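You operate a simulated robot arm through the tools that you are given. There is no shell and no other tool. Be economical: measure what you need, move in short steps, check, and stop when the job is done.

Carry out the task below with a simulated robot arm. There is one attempt and no reset: what you move stays moved.

Task
Put the black roller from the supply table top on the size card there. Then take the orange dam ring from the supply table top and put it on top of the insole there.

It is judged by the outcome, as a careful person would: the job done as asked, and still so three seconds after it is handed in. It fails if anything else is knocked over, pushed out of place, dropped, spilled or broken.

Robot
A 6-joint arm with a two-finger parallel gripper, fixed in place. Base frame: the origin is at the foot of the arm, x ahead of it, y to its left, z up; the work surface is at about z = 850. Readings come in mm, degrees, newtons and seconds.
With the tool pointing down near the work surface it reaches from about 240 to 640 mm from the base axis. Its first joint turns from -66.0 to 66.0 degrees. Payload 2.7 kg.
The TCP is the grasp point between the finger pads, 23 mm short of the fingertips. In the tool frame z runs along the fingers and y along their closing line. The gripper opens to 94 mm. The fingers are 38 mm wide and 10 mm thick; the gripper's body (54 by 96 mm) begins 39 mm behind the TCP.
Orientation is that of the tool frame in the base frame, as a unit quaternion [w, x, y, z]. With the fingers straight down and closing along the base's y, the tool's x points along the base's -x, its y along +y and its z along -z.

Tools
- The arm moves only by the tool servo_tool. Its arguments are lists of equal length, an entry for each row: "turn": the turn, a rotation vector about the tool's x, y, z in units of 90 degrees (1.0 is 90 degrees), a list of three; "offset": the shift along the tool's x, y, z in units of 150 mm (1.0 is 150 mm), a list of three; "hand": the finger opening in mm, from 0 to 94. In form: {"turn": [[ax, ay, az], ...], "offset": [[x, y, z], ...], "hand": [hand, ...]}. A call has 1 to 8 rows; each row is the pose to reach, as a shift and turn from the pose commanded when the call began, along the tool's axes at that moment. A call with a number of a shift or a turn outside -1 to 1 is refused whole. A row lasts 0.2 s, in which the tool goes at most 50 mm and 8.6 degrees; a call with a longer step from one row to the next is refused whole, and so is a gripper value outside its range. A pose out of reach is approached as far as the arm can. The call stops where the force on the tool passes 40 N (or 10 N more than at its start, if that is more) or the arm is blocked; 0.2 s more then pass. Each finger travels about 45 mm/s and halts on what it meets, pressing with about 32 N; the grip force reading is that of the motor and also rises with nothing between the fingers. The clock runs only during rows and for 0.2 s after the last one: add rows that repeat a pose to give the fingers time. It gives the time, the measured TCP pose, the force on the tool (base axes), the opening and the grip force at its end, in the units of the frame above (readings bear some noise).
- Cameras (640 x 400 px; columns grow to the right, rows downward): "scene" is fixed at [65.7, -427.8, 1398.3]; the picture's right is [0.84, -0.54, 0.00], its down [-0.33, -0.52, -0.79] and it looks along [0.43, 0.66, -0.62] (base axes); focal length 322 px, centre (320, 200). "wrist" rides on the gripper at [-39, 0, -44] in the tool frame; the picture's right is [0.00, -1.00, 0.00], its down [0.97, 0.00, -0.24] and it looks along [0.24, 0.00, 0.97] (tool axes); focal length 218 px, centre (320, 200).
- snapshot(camera): a new picture of that camera. No time passes.
- pixel_to_xyz(camera, pixels): there is no depth. For up to 12 entries [column, row, z] of the newest picture of that camera ("zoom" is the newest enlarged one), the place [x, y] in the base frame at which the ray of that pixel passes the height z, good to about 2 mm. No time passes.
- inspect(camera, box): a new picture of the part [left, top, right, bottom] of that camera's present view, enlarged. No time passes.
- hand_in(): hands the job in; it is judged then, once.

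Go step by step. Measure first, check grasps and placings, and put right what went wrong. The budget is 80 turns and 34 pictures, counting those below and the enlarged ones. Unless the task says otherwise, let go and move clear before handing in, and close with one line.

The tools are called as a command line: name --argument value ..., lists and objects as JSON in quotes. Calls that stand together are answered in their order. servo_tool: Moves the arm, as the interface text tells. Its arguments: {"type":"object","properties":{"turn":{"type":"array"},"offset":{"type":"array"},"hand":{"type":"array"}},"required":["turn","offset","hand"]} The other tools are called the same way: snapshot (camera) takes a picture; pixel_to_xyz (camera, pixels) gives the place at which the rays of pixels pass given heights; inspect (camera, box) takes an enlarged picture of a part of a camera's view; hand_in () hands the job in.

At the start:

```text
time_s: 0.0
tool_pos: [430.8, -116.7, 1159.0]
ee_rot: [0.0, 0.0, 1.0, 0.0]
force: [0.2, 0.4, 0.7]
finger_gap: 94.0
grasp_force: 0.1
```

scene: 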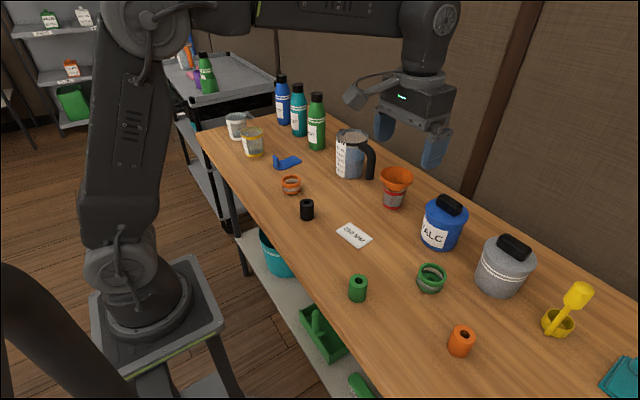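
wrist: 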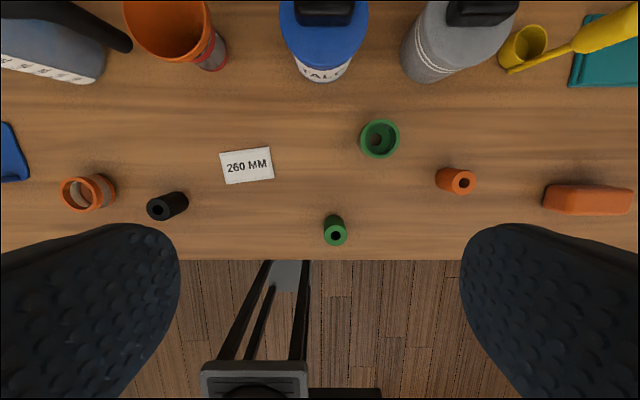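

The black roller is near scene (307,209), the card near (354,235), the orange ring near (291,185), and a blue item that may be the insole near (287,162). I'll enlarge that area to identify them.

inspect --camera "scene" --box '[220, 120, 400, 260]'

inspect --camera "wrist" --box '[0, 100, 300, 260]'

```text
2.86 times, centred on (310, 190) of scene
```

zoom: 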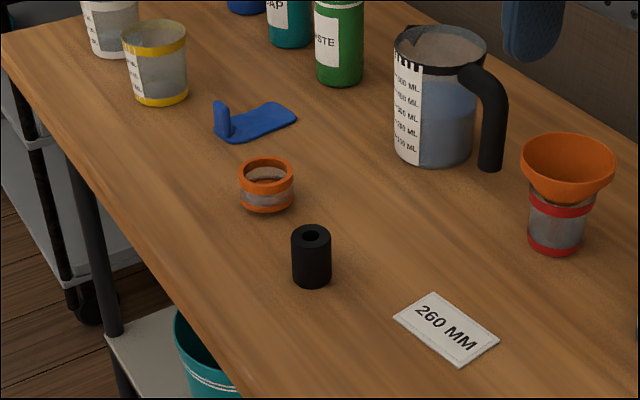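

```text
2.13 times, centred on (150, 180) of wrist
```

zoom: 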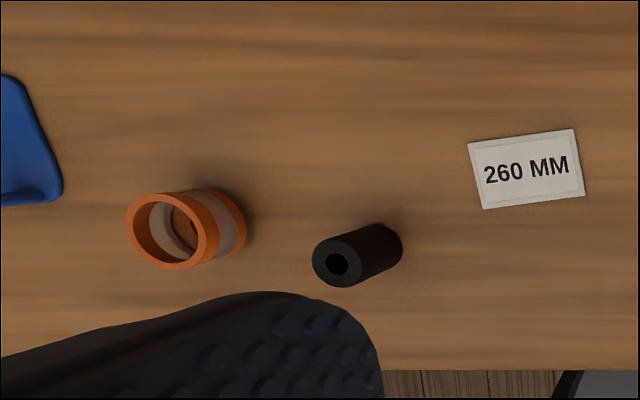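

The roller stands upright, the ring lies with its axis vertical, and the blue insole has an upright lip at one end. I'll measure all of them.

pixel_to_xyz --camera "zoom" --pixels '[[337, 263, 890], [380, 240, 850], [468, 143, 851], [573, 129, 851], [584, 196, 851], [484, 209, 851], [172, 231, 880], [222, 222, 850]]'

pixel_to_xyz --camera "scene" --pixels '[[307, 219, 850], [307, 202, 890], [302, 217, 850], [313, 217, 850], [291, 193, 850], [291, 178, 880], [274, 167, 855], [302, 161, 855], [291, 157, 855], [283, 170, 855]]'

inspect --camera "scene" --box '[260, 145, 324, 225]'

```text
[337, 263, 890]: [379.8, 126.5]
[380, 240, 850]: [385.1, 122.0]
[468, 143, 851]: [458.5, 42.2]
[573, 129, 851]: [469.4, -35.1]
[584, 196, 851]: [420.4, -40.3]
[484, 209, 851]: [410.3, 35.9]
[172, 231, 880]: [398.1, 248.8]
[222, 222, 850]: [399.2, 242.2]
```

```text
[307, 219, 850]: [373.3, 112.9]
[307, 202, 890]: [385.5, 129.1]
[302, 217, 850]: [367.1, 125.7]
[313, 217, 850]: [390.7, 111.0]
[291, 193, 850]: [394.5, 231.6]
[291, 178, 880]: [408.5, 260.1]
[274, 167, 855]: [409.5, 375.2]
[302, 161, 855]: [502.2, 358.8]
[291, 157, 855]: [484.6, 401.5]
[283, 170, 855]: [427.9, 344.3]
```

```text
5.00 times, centred on (292, 185) of scene
```

zoom: 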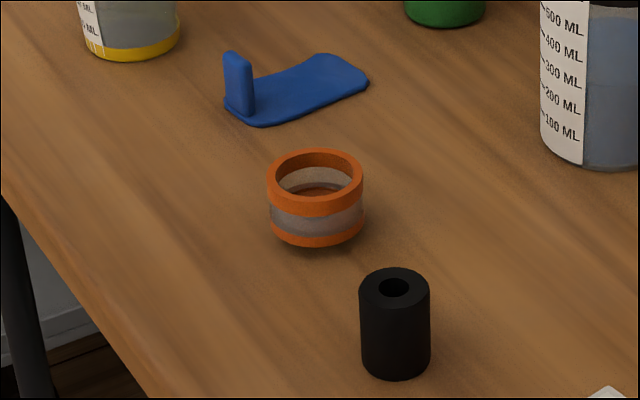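

pixel_to_xyz --camera "zoom" --pixels '[[267, 225, 855], [364, 225, 855], [317, 249, 850], [317, 178, 885], [317, 178, 880], [395, 286, 890], [395, 286, 895], [395, 379, 850], [245, 125, 852], [368, 82, 852], [322, 53, 852], [225, 100, 852]]'

```text
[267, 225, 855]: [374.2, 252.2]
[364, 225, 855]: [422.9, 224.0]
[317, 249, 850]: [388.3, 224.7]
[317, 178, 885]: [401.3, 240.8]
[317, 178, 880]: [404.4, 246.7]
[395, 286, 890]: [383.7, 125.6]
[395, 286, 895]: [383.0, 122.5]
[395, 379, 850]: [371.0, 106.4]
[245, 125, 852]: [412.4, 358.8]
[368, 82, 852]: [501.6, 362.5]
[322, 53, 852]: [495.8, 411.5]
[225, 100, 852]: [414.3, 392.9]
```

Measured: roller centre about (382,123), height about 42. Card centre is about (440,1), ring about (399,243) with a 56 mm diameter, and the insole spans x 412–502, y 359–411. I'll move high toward the roller.

servo_tool --turn '[[0, 0, 0], [0, 0, 0], [0, 0, 0], [0, 0, 0]]' --offset '[[0.06, 0.3, 0], [0.12, 0.6, 0], [0.18, 0.9, 0], [0.18, 0.9, 0]]' --hand '[94, 94, 94, 94]'

servo_tool --turn '[[0, 0, 0], [0, 0, 0], [0, 0, 0], [0, 0, 0], [0, 0, 0]]' --offset '[[0.07, 0.3, 0], [0.145, 0.6, 0], [0.145, 0.698, 0.3], [0.145, 0.698, 0.6], [0.145, 0.698, 0.6]]' --hand '[94, 94, 94, 94, 94]'

snapshot --camera "wrist"

```text
time_s: 1.0
tool_pos: [404.5, 20.5, 1159.8]
ee_rot: [0.0, 0.0, 1.0, 0.0]
force: [0.4, -0.1, -0.1]
finger_gap: 94.0
grasp_force: 0.1
```

```text
time_s: 2.2
tool_pos: [381.2, 124.8, 1069.8]
ee_rot: [0.001, 0.0, 1.0, 0.0]
force: [0.3, 0.8, 0.3]
finger_gap: 93.9
grasp_force: 0.0
```

```text
28 pictures are left
```

wrist: 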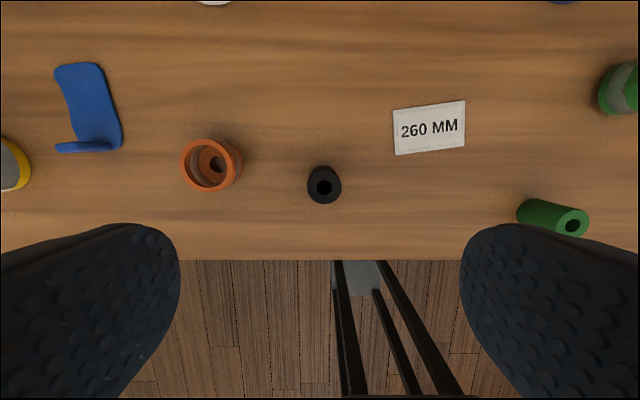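

The roller is near directly below: its top hole is at (324,187). I'll refine all positions from this view.

pixel_to_xyz --camera "wrist" --pixels '[[324, 187, 890], [307, 185, 890], [342, 185, 890], [394, 108, 851], [464, 100, 851], [466, 147, 851], [397, 155, 851], [204, 166, 880], [55, 72, 853], [100, 63, 853], [122, 142, 853], [57, 150, 853]]'

```text
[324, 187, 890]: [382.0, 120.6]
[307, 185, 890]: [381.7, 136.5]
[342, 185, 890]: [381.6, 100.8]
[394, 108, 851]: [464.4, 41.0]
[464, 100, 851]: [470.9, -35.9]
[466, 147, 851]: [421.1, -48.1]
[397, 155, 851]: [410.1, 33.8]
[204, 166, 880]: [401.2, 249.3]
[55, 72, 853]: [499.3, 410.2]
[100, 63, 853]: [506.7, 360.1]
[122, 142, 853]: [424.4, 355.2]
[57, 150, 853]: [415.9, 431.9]
```

Roller centre is (382,121). I'll descend in two stages, then close.

servo_tool --turn '[[0, 0, 0], [0, 0, 0], [0, 0, 0], [0, 0, 0]]' --offset '[[0, -0.01, 0.3], [0, -0.01, 0.6], [0, -0.01, 0.9], [0, -0.01, 0.9]]' --hand '[94, 94, 94, 94]'

snapshot --camera "scene"

```text
time_s: 3.2
tool_pos: [382.5, 122.3, 933.7]
ee_rot: [0.001, -0.001, 1.0, 0.0]
force: [0.1, -0.3, -0.2]
finger_gap: 93.6
grasp_force: 0.0
```

```text
27 pictures are left
```

scene: 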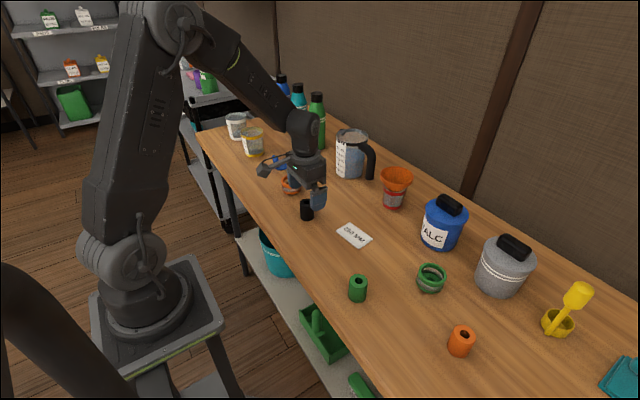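

Clear of the neighbours; I'll go down to z≈878 and close.

servo_tool --turn '[[0, 0, 0], [0, 0, 0], [0, 0, 0], [0, 0, 0], [0, 0, 0], [0, 0, 0], [0, 0, 0], [0, 0, 0]]' --offset '[[0, 0, 0.2], [0, 0, 0.37], [0, 0, 0.37], [0, 0, 0.37], [0, 0, 0.37], [0, 0, 0.37], [0, 0, 0.37], [0, 0, 0.37]]' --hand '[94, 94, 60, 50, 40, 20, 20, 20]'

```text
time_s: 5.0
tool_pos: [383.6, 121.4, 877.6]
ee_rot: [0.0, -0.001, 1.0, 0.0]
force: [-0.2, 0.0, 0.5]
finger_gap: 35.1
grasp_force: 32.7
```

Gripped at 35 mm. I'll lift and carry it over the card.

servo_tool --turn '[[0, 0, 0], [0, 0, 0], [0, 0, 0], [0, 0, 0], [0, 0, 0], [0, 0, 0]]' --offset '[[0, 0, -0.2], [0, 0, -0.4], [-0.13, -0.27, -0.4], [-0.26, -0.54, -0.4], [-0.387, -0.817, -0.4], [-0.387, -0.817, -0.4]]' --hand '[20, 20, 20, 20, 20, 20]'

snapshot --camera "scene"

snapshot --camera "wrist"

```text
time_s: 6.4
tool_pos: [441.1, -1.2, 938.9]
ee_rot: [0.0, -0.001, 1.0, 0.0]
force: [0.2, 0.5, -0.7]
finger_gap: 35.4
grasp_force: 32.2
```

```text
26 pictures are left
```

scene: 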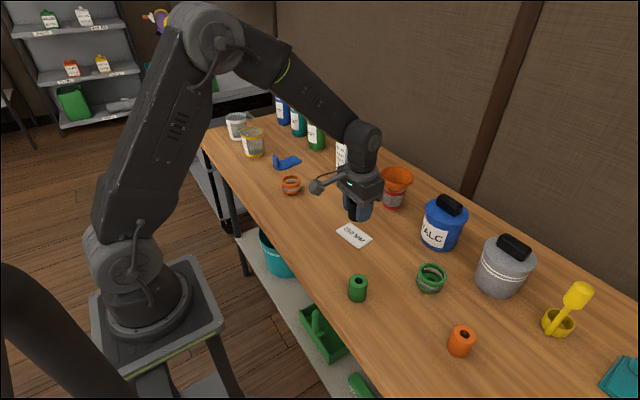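

```text
25 pictures are left
```

wrist: 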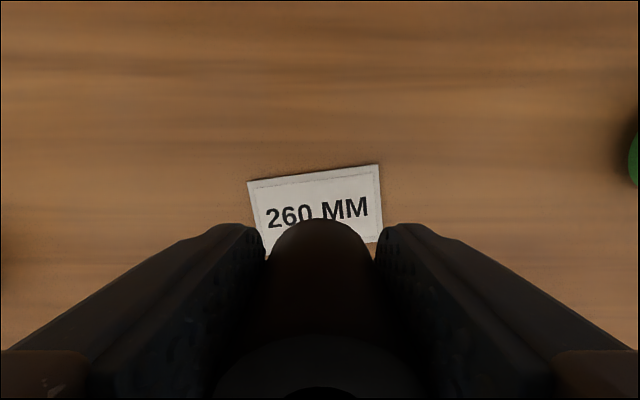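

The roller is centred over the card, between its left (250) and right (380) columns. I'll lower to contact height.

servo_tool --turn '[[0, 0, 0], [0, 0, 0], [0, 0, 0], [0, 0, 0]]' --offset '[[0, 0, 0.2], [0, 0, 0.35], [0, 0, 0.392], [0, 0, 0.392]]' --hand '[20, 20, 20, 20]'

inspect --camera "scene" --box '[310, 190, 400, 260]'

```text
time_s: 7.4
tool_pos: [440.6, -0.8, 881.0]
ee_rot: [0.002, -0.001, 1.0, 0.0]
force: [-4.5, -0.1, 13.9]
finger_gap: 35.5
grasp_force: 31.9
```

```text
5.71 times, centred on (355, 225) of scene
```

zoom: 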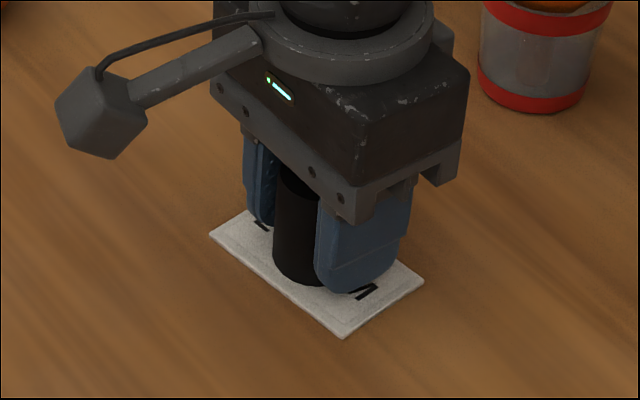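

A 14 N contact shows the roller is on the card. I'll ease off slightly, open, and rise straight up.

servo_tool --turn '[[0, 0, 0], [0, 0, 0], [0, 0, 0], [0, 0, 0], [0, 0, 0], [0, 0, 0]]' --offset '[[0, 0, -0.006], [0, 0, -0.006], [0, 0, -0.006], [0, 0, -0.006], [0, 0, -0.006], [0, 0, -0.006]]' --hand '[20, 36, 45, 60, 80, 80]'

servo_tool --turn '[[0, 0, 0], [0, 0, 0], [0, 0, 0], [0, 0, 0], [0, 0, 0], [0, 0, 0]]' --offset '[[0, 0, -0.1], [0, 0, -0.3], [0, 0, -0.6], [0, 0, -0.8], [0, 0, -1.0], [0, 0, -1.0]]' --hand '[80, 80, 80, 94, 94, 94]'

inspect --camera "scene" --box '[310, 190, 400, 260]'

```text
time_s: 8.8
tool_pos: [439.8, -1.3, 880.1]
ee_rot: [0.0, -0.001, 1.0, 0.0]
force: [-1.4, 0.5, 0.0]
finger_gap: 79.8
grasp_force: 0.0
```

```text
time_s: 10.2
tool_pos: [441.0, -0.3, 1031.2]
ee_rot: [0.0, -0.001, 1.0, -0.001]
force: [0.6, 0.2, 0.5]
finger_gap: 94.1
grasp_force: 0.1
```

```text
5.71 times, centred on (355, 225) of scene
```

zoom: 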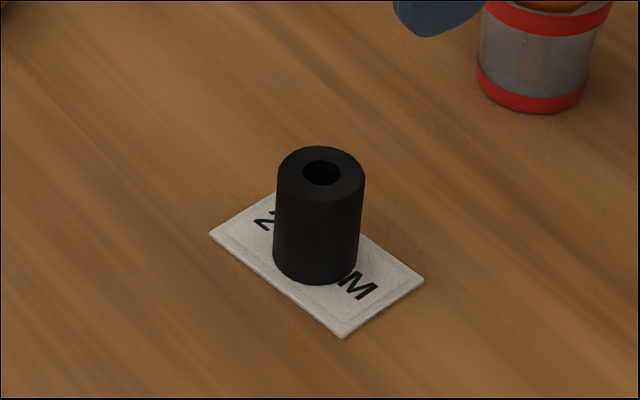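

The roller stands upright within the card. Next I'll move over the ring.

servo_tool --turn '[[0, 0, 0], [0, 0, 0], [0, 0, 0]]' --offset '[[0.05, 0.3, 0], [0.1, 0.6, 0], [0.15, 0.9, 0]]' --hand '[94, 94, 94]'

servo_tool --turn '[[0, 0, 0], [0, 0, 0], [0, 0, 0], [0, 0, 0]]' --offset '[[0.05, 0.3, 0], [0.1, 0.6, 0], [0.117, 0.747, 0], [0.117, 0.747, 0]]' --hand '[94, 94, 94, 94]'

snapshot --camera "wrist"

```text
time_s: 11.0
tool_pos: [417.7, 134.4, 1031.5]
ee_rot: [0.0, 0.0, 1.0, 0.0]
force: [-0.8, -0.3, -0.1]
finger_gap: 94.0
grasp_force: 0.0
```

```text
time_s: 12.0
tool_pos: [400.4, 246.9, 1028.9]
ee_rot: [0.001, 0.0, 1.0, 0.0]
force: [0.3, 0.1, -0.3]
finger_gap: 94.1
grasp_force: 0.0
```

```text
22 pictures are left
```

wrist: 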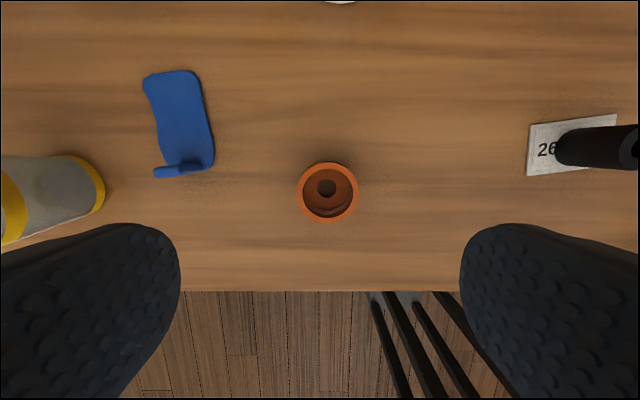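

pixel_to_xyz --camera "wrist" --pixels '[[328, 192, 885], [297, 191, 885], [359, 191, 885], [328, 163, 885], [328, 222, 885], [143, 78, 853], [194, 70, 853], [214, 165, 853], [157, 178, 853], [152, 105, 853], [206, 110, 853], [104, 200, 852]]'

inspect --camera "wrist" --box '[110, 50, 370, 230]'

```text
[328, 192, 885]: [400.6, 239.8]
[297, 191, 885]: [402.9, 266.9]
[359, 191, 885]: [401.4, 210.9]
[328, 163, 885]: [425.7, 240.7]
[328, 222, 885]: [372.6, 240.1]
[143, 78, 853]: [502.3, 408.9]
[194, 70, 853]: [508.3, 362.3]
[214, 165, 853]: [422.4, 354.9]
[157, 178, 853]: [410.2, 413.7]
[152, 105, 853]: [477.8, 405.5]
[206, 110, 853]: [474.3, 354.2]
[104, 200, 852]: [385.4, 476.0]
```

```text
2.22 times, centred on (240, 140) of wrist
```

zoom: 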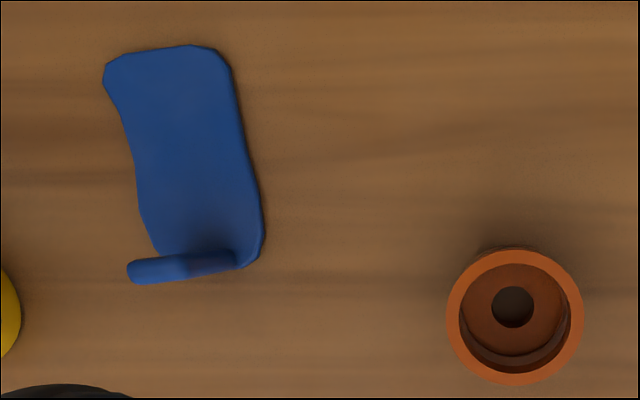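

Ring centre is (400.5,240). The flat part of the insole is centred around (467,381), with the lip at x≈416. I'll also check nearby tall objects before placing, and go down to the ring now.

pixel_to_xyz --camera "scene" --pixels '[[336, 172, 850], [350, 179, 850], [317, 151, 850], [309, 148, 850], [299, 137, 850], [253, 158, 850], [263, 155, 850], [263, 133, 900]]'

servo_tool --turn '[[0, 0, 0], [0, 0, 0], [0, 0, 0], [0, 0, 0], [0, 0, 0]]' --offset '[[0, -0.043, 0.3], [0, -0.043, 0.6], [0, -0.043, 0.85], [0, -0.043, 0.99], [0, -0.043, 0.99]]' --hand '[94, 94, 94, 94, 94]'

inspect --camera "scene" --box '[240, 130, 350, 220]'

```text
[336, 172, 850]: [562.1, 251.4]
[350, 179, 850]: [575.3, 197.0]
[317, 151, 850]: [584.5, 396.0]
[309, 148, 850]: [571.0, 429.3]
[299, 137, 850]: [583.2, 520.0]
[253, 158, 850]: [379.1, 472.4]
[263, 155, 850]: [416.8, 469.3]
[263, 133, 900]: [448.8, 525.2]
```

```text
time_s: 13.2
tool_pos: [400.1, 240.2, 881.7]
ee_rot: [0.001, -0.001, 1.0, 0.0]
force: [0.2, -0.4, -0.5]
finger_gap: 94.2
grasp_force: 0.0
```

```text
4.44 times, centred on (295, 175) of scene
```

zoom: 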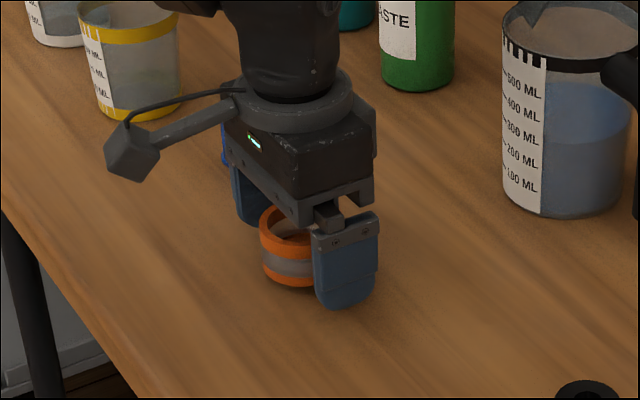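

The fingers straddle the ring cleanly. Closing on it.

servo_tool --turn '[[0, 0, 0], [0, 0, 0], [0, 0, 0], [0, 0, 0], [0, 0, 0], [0, 0, 0]]' --offset '[[0, 0, 0], [0, 0, 0], [0, 0, 0], [0, 0, 0], [0, 0, 0], [0, 0, 0]]' --hand '[75, 65, 55, 45, 45, 45]'

```text
time_s: 14.6
tool_pos: [399.8, 240.0, 880.7]
ee_rot: [0.001, 0.0, 1.0, 0.0]
force: [-0.1, -0.9, 0.2]
finger_gap: 55.9
grasp_force: 32.4
```

Held at 56 mm. I'll lift 75 mm and carry it over the insole.

servo_tool --turn '[[0, 0, 0], [0, 0, 0], [0, 0, 0], [0, 0, 0], [0, 0, 0], [0, 0, 0], [0, 0, 0]]' --offset '[[0, 0, -0.25], [0, 0, -0.5], [-0.11, 0.24, -0.5], [-0.22, 0.48, -0.5], [-0.33, 0.72, -0.5], [-0.447, 0.943, -0.5], [-0.447, 0.943, -0.5]]' --hand '[45, 45, 45, 45, 45, 45, 45]'

snapshot --camera "wrist"

inspect --camera "scene" --box '[230, 90, 360, 200]'

```text
time_s: 16.2
tool_pos: [467.1, 381.7, 957.0]
ee_rot: [0.0, -0.001, 1.0, 0.0]
force: [-0.7, 0.7, -0.8]
finger_gap: 56.2
grasp_force: 32.0
```

```text
19 pictures are left
```

wrist: 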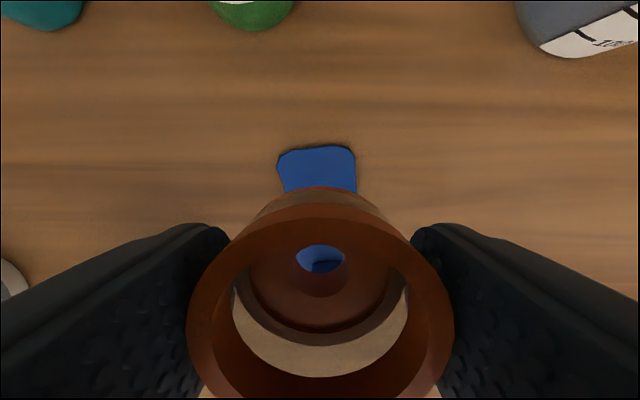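

```text
3.64 times, centred on (295, 145) of scene
```

zoom: 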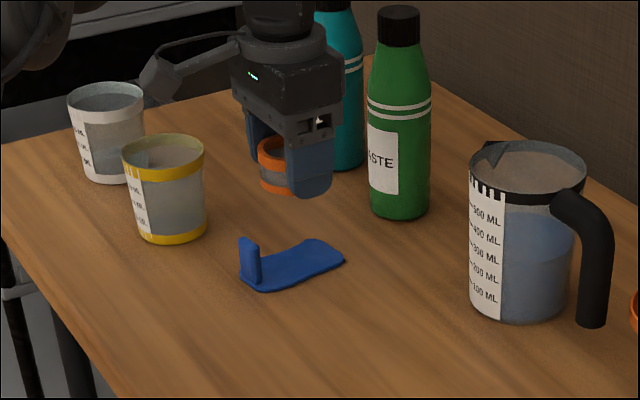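

The insole's far end shows at (277–355,150), centred under the ring. I'll lower most of the way.

servo_tool --turn '[[0, 0, 0], [0, 0, 0], [0, 0, 0], [0, 0, 0]]' --offset '[[0, 0, 0.2], [0, 0, 0.35], [0, 0, 0.43], [0, 0, 0.43]]' --hand '[45, 45, 45, 45]'

inspect --camera "scene" --box '[250, 115, 330, 185]'

snapshot --camera "wrist"

```text
time_s: 17.2
tool_pos: [466.7, 380.4, 892.8]
ee_rot: [0.0, 0.0, 1.0, 0.0]
force: [0.3, 0.4, -0.2]
finger_gap: 56.1
grasp_force: 32.2
```

```text
5.71 times, centred on (290, 150) of scene
```

zoom: 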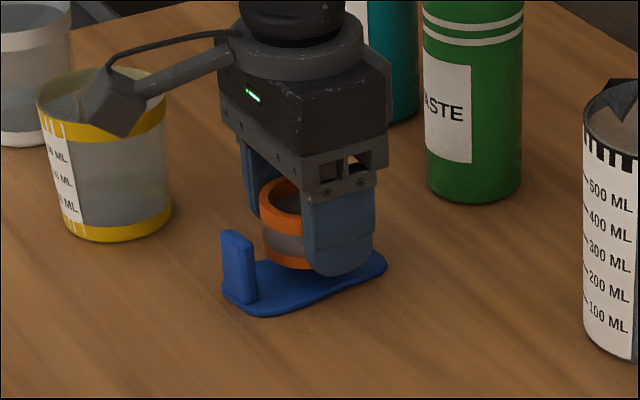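

```text
16 pictures are left
```

wrist: 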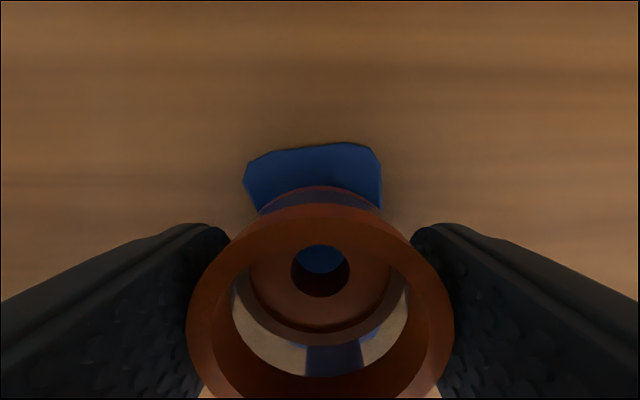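

Ring is just above the flat part and clear of the lip. I'll lower in small steps to find contact.

servo_tool --turn '[[0, 0, 0], [0, 0, 0], [0, 0, 0]]' --offset '[[0, 0, 0.015], [0, 0, 0.028], [0, 0, 0.028]]' --hand '[45, 45, 45]'

servo_tool --turn '[[0, 0, 0], [0, 0, 0]]' --offset '[[0, 0, 0.01], [0, 0, 0.01]]' --hand '[45, 45]'

```text
time_s: 18.0
tool_pos: [466.5, 381.9, 889.2]
ee_rot: [0.001, -0.001, 1.0, -0.001]
force: [-0.1, -0.7, -0.4]
finger_gap: 56.0
grasp_force: 32.5
```

```text
time_s: 18.6
tool_pos: [467.7, 381.0, 886.9]
ee_rot: [0.001, -0.001, 1.0, 0.001]
force: [0.0, -1.1, -0.9]
finger_gap: 55.9
grasp_force: 31.9
```

servo_tool --turn '[[0, 0, 0], [0, 0, 0]]' --offset '[[0, 0, 0.007], [0, 0, 0.007]]' --hand '[45, 45]'

```text
time_s: 19.2
tool_pos: [468.8, 381.0, 886.9]
ee_rot: [0.001, -0.001, 1.0, 0.001]
force: [0.0, -0.7, 4.7]
finger_gap: 56.1
grasp_force: 32.2
```

Contact at about 5 N, so the ring rests on the insole. I'll open slightly and rise straight up.

servo_tool --turn '[[0, 0, 0], [0, 0, 0], [0, 0, 0], [0, 0, 0], [0, 0, 0]]' --offset '[[0, 0, 0], [0, 0, 0], [0, 0, 0], [0, 0, 0], [0, 0, 0]]' --hand '[57, 62, 70, 78, 78]'

servo_tool --turn '[[0, 0, 0], [0, 0, 0], [0, 0, 0], [0, 0, 0], [0, 0, 0], [0, 0, 0]]' --offset '[[0, 0, -0.1], [0, 0, -0.3], [0, 0, -0.5], [0, 0, -0.75], [0, 0, -1.0], [0, 0, -1.0]]' --hand '[78, 78, 78, 78, 78, 78]'

inspect --camera "scene" --box '[240, 115, 340, 185]'

snapshot --camera "wrist"

snapshot --camera "scene"

```text
time_s: 20.4
tool_pos: [467.5, 381.9, 886.4]
ee_rot: [0.001, -0.001, 1.0, 0.001]
force: [-0.8, -0.7, -0.3]
finger_gap: 78.1
grasp_force: 0.1
```

```text
time_s: 21.8
tool_pos: [467.4, 382.7, 1037.5]
ee_rot: [-0.001, -0.001, 1.0, 0.0]
force: [0.3, 0.2, -0.1]
finger_gap: 77.8
grasp_force: 0.1
```

```text
5.71 times, centred on (290, 150) of scene
```

zoom: 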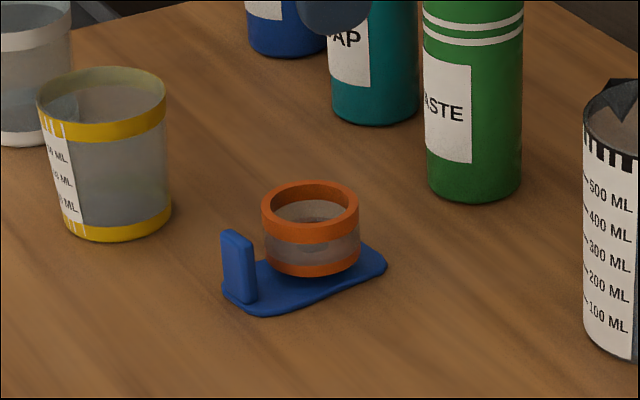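

```text
14 pictures are left
```

wrist: 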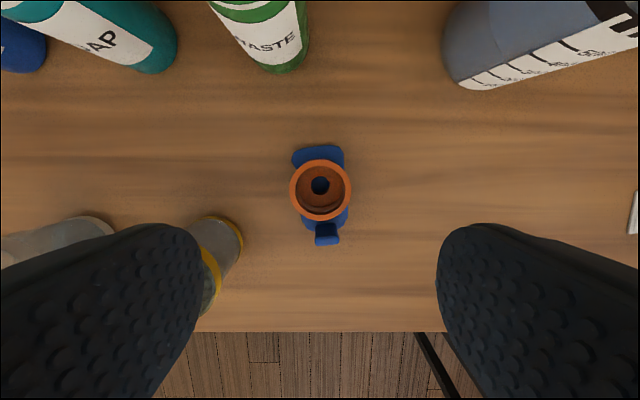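

```text
13 pictures are left
```

scene: 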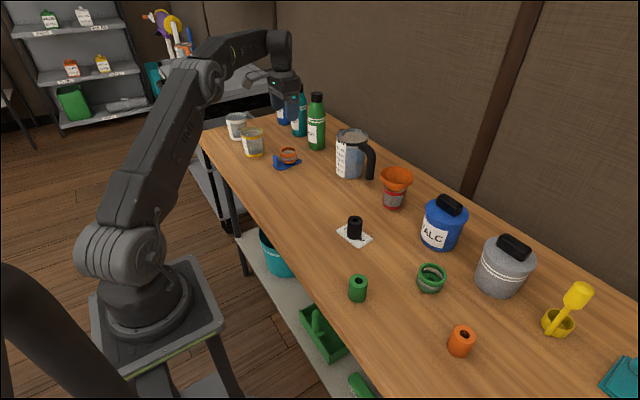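

The ring sits level on the insole at wrist (320,190), and the roller stands on the card at scene (354,230). Nothing else has moved and the gripper is clear, so I'm handing in.

hand_in

```text
The job is handed in.
```

The black roller is standing on the size card and the orange dam ring is resting on the insole; nothing else was disturbed, and the job is handed in.
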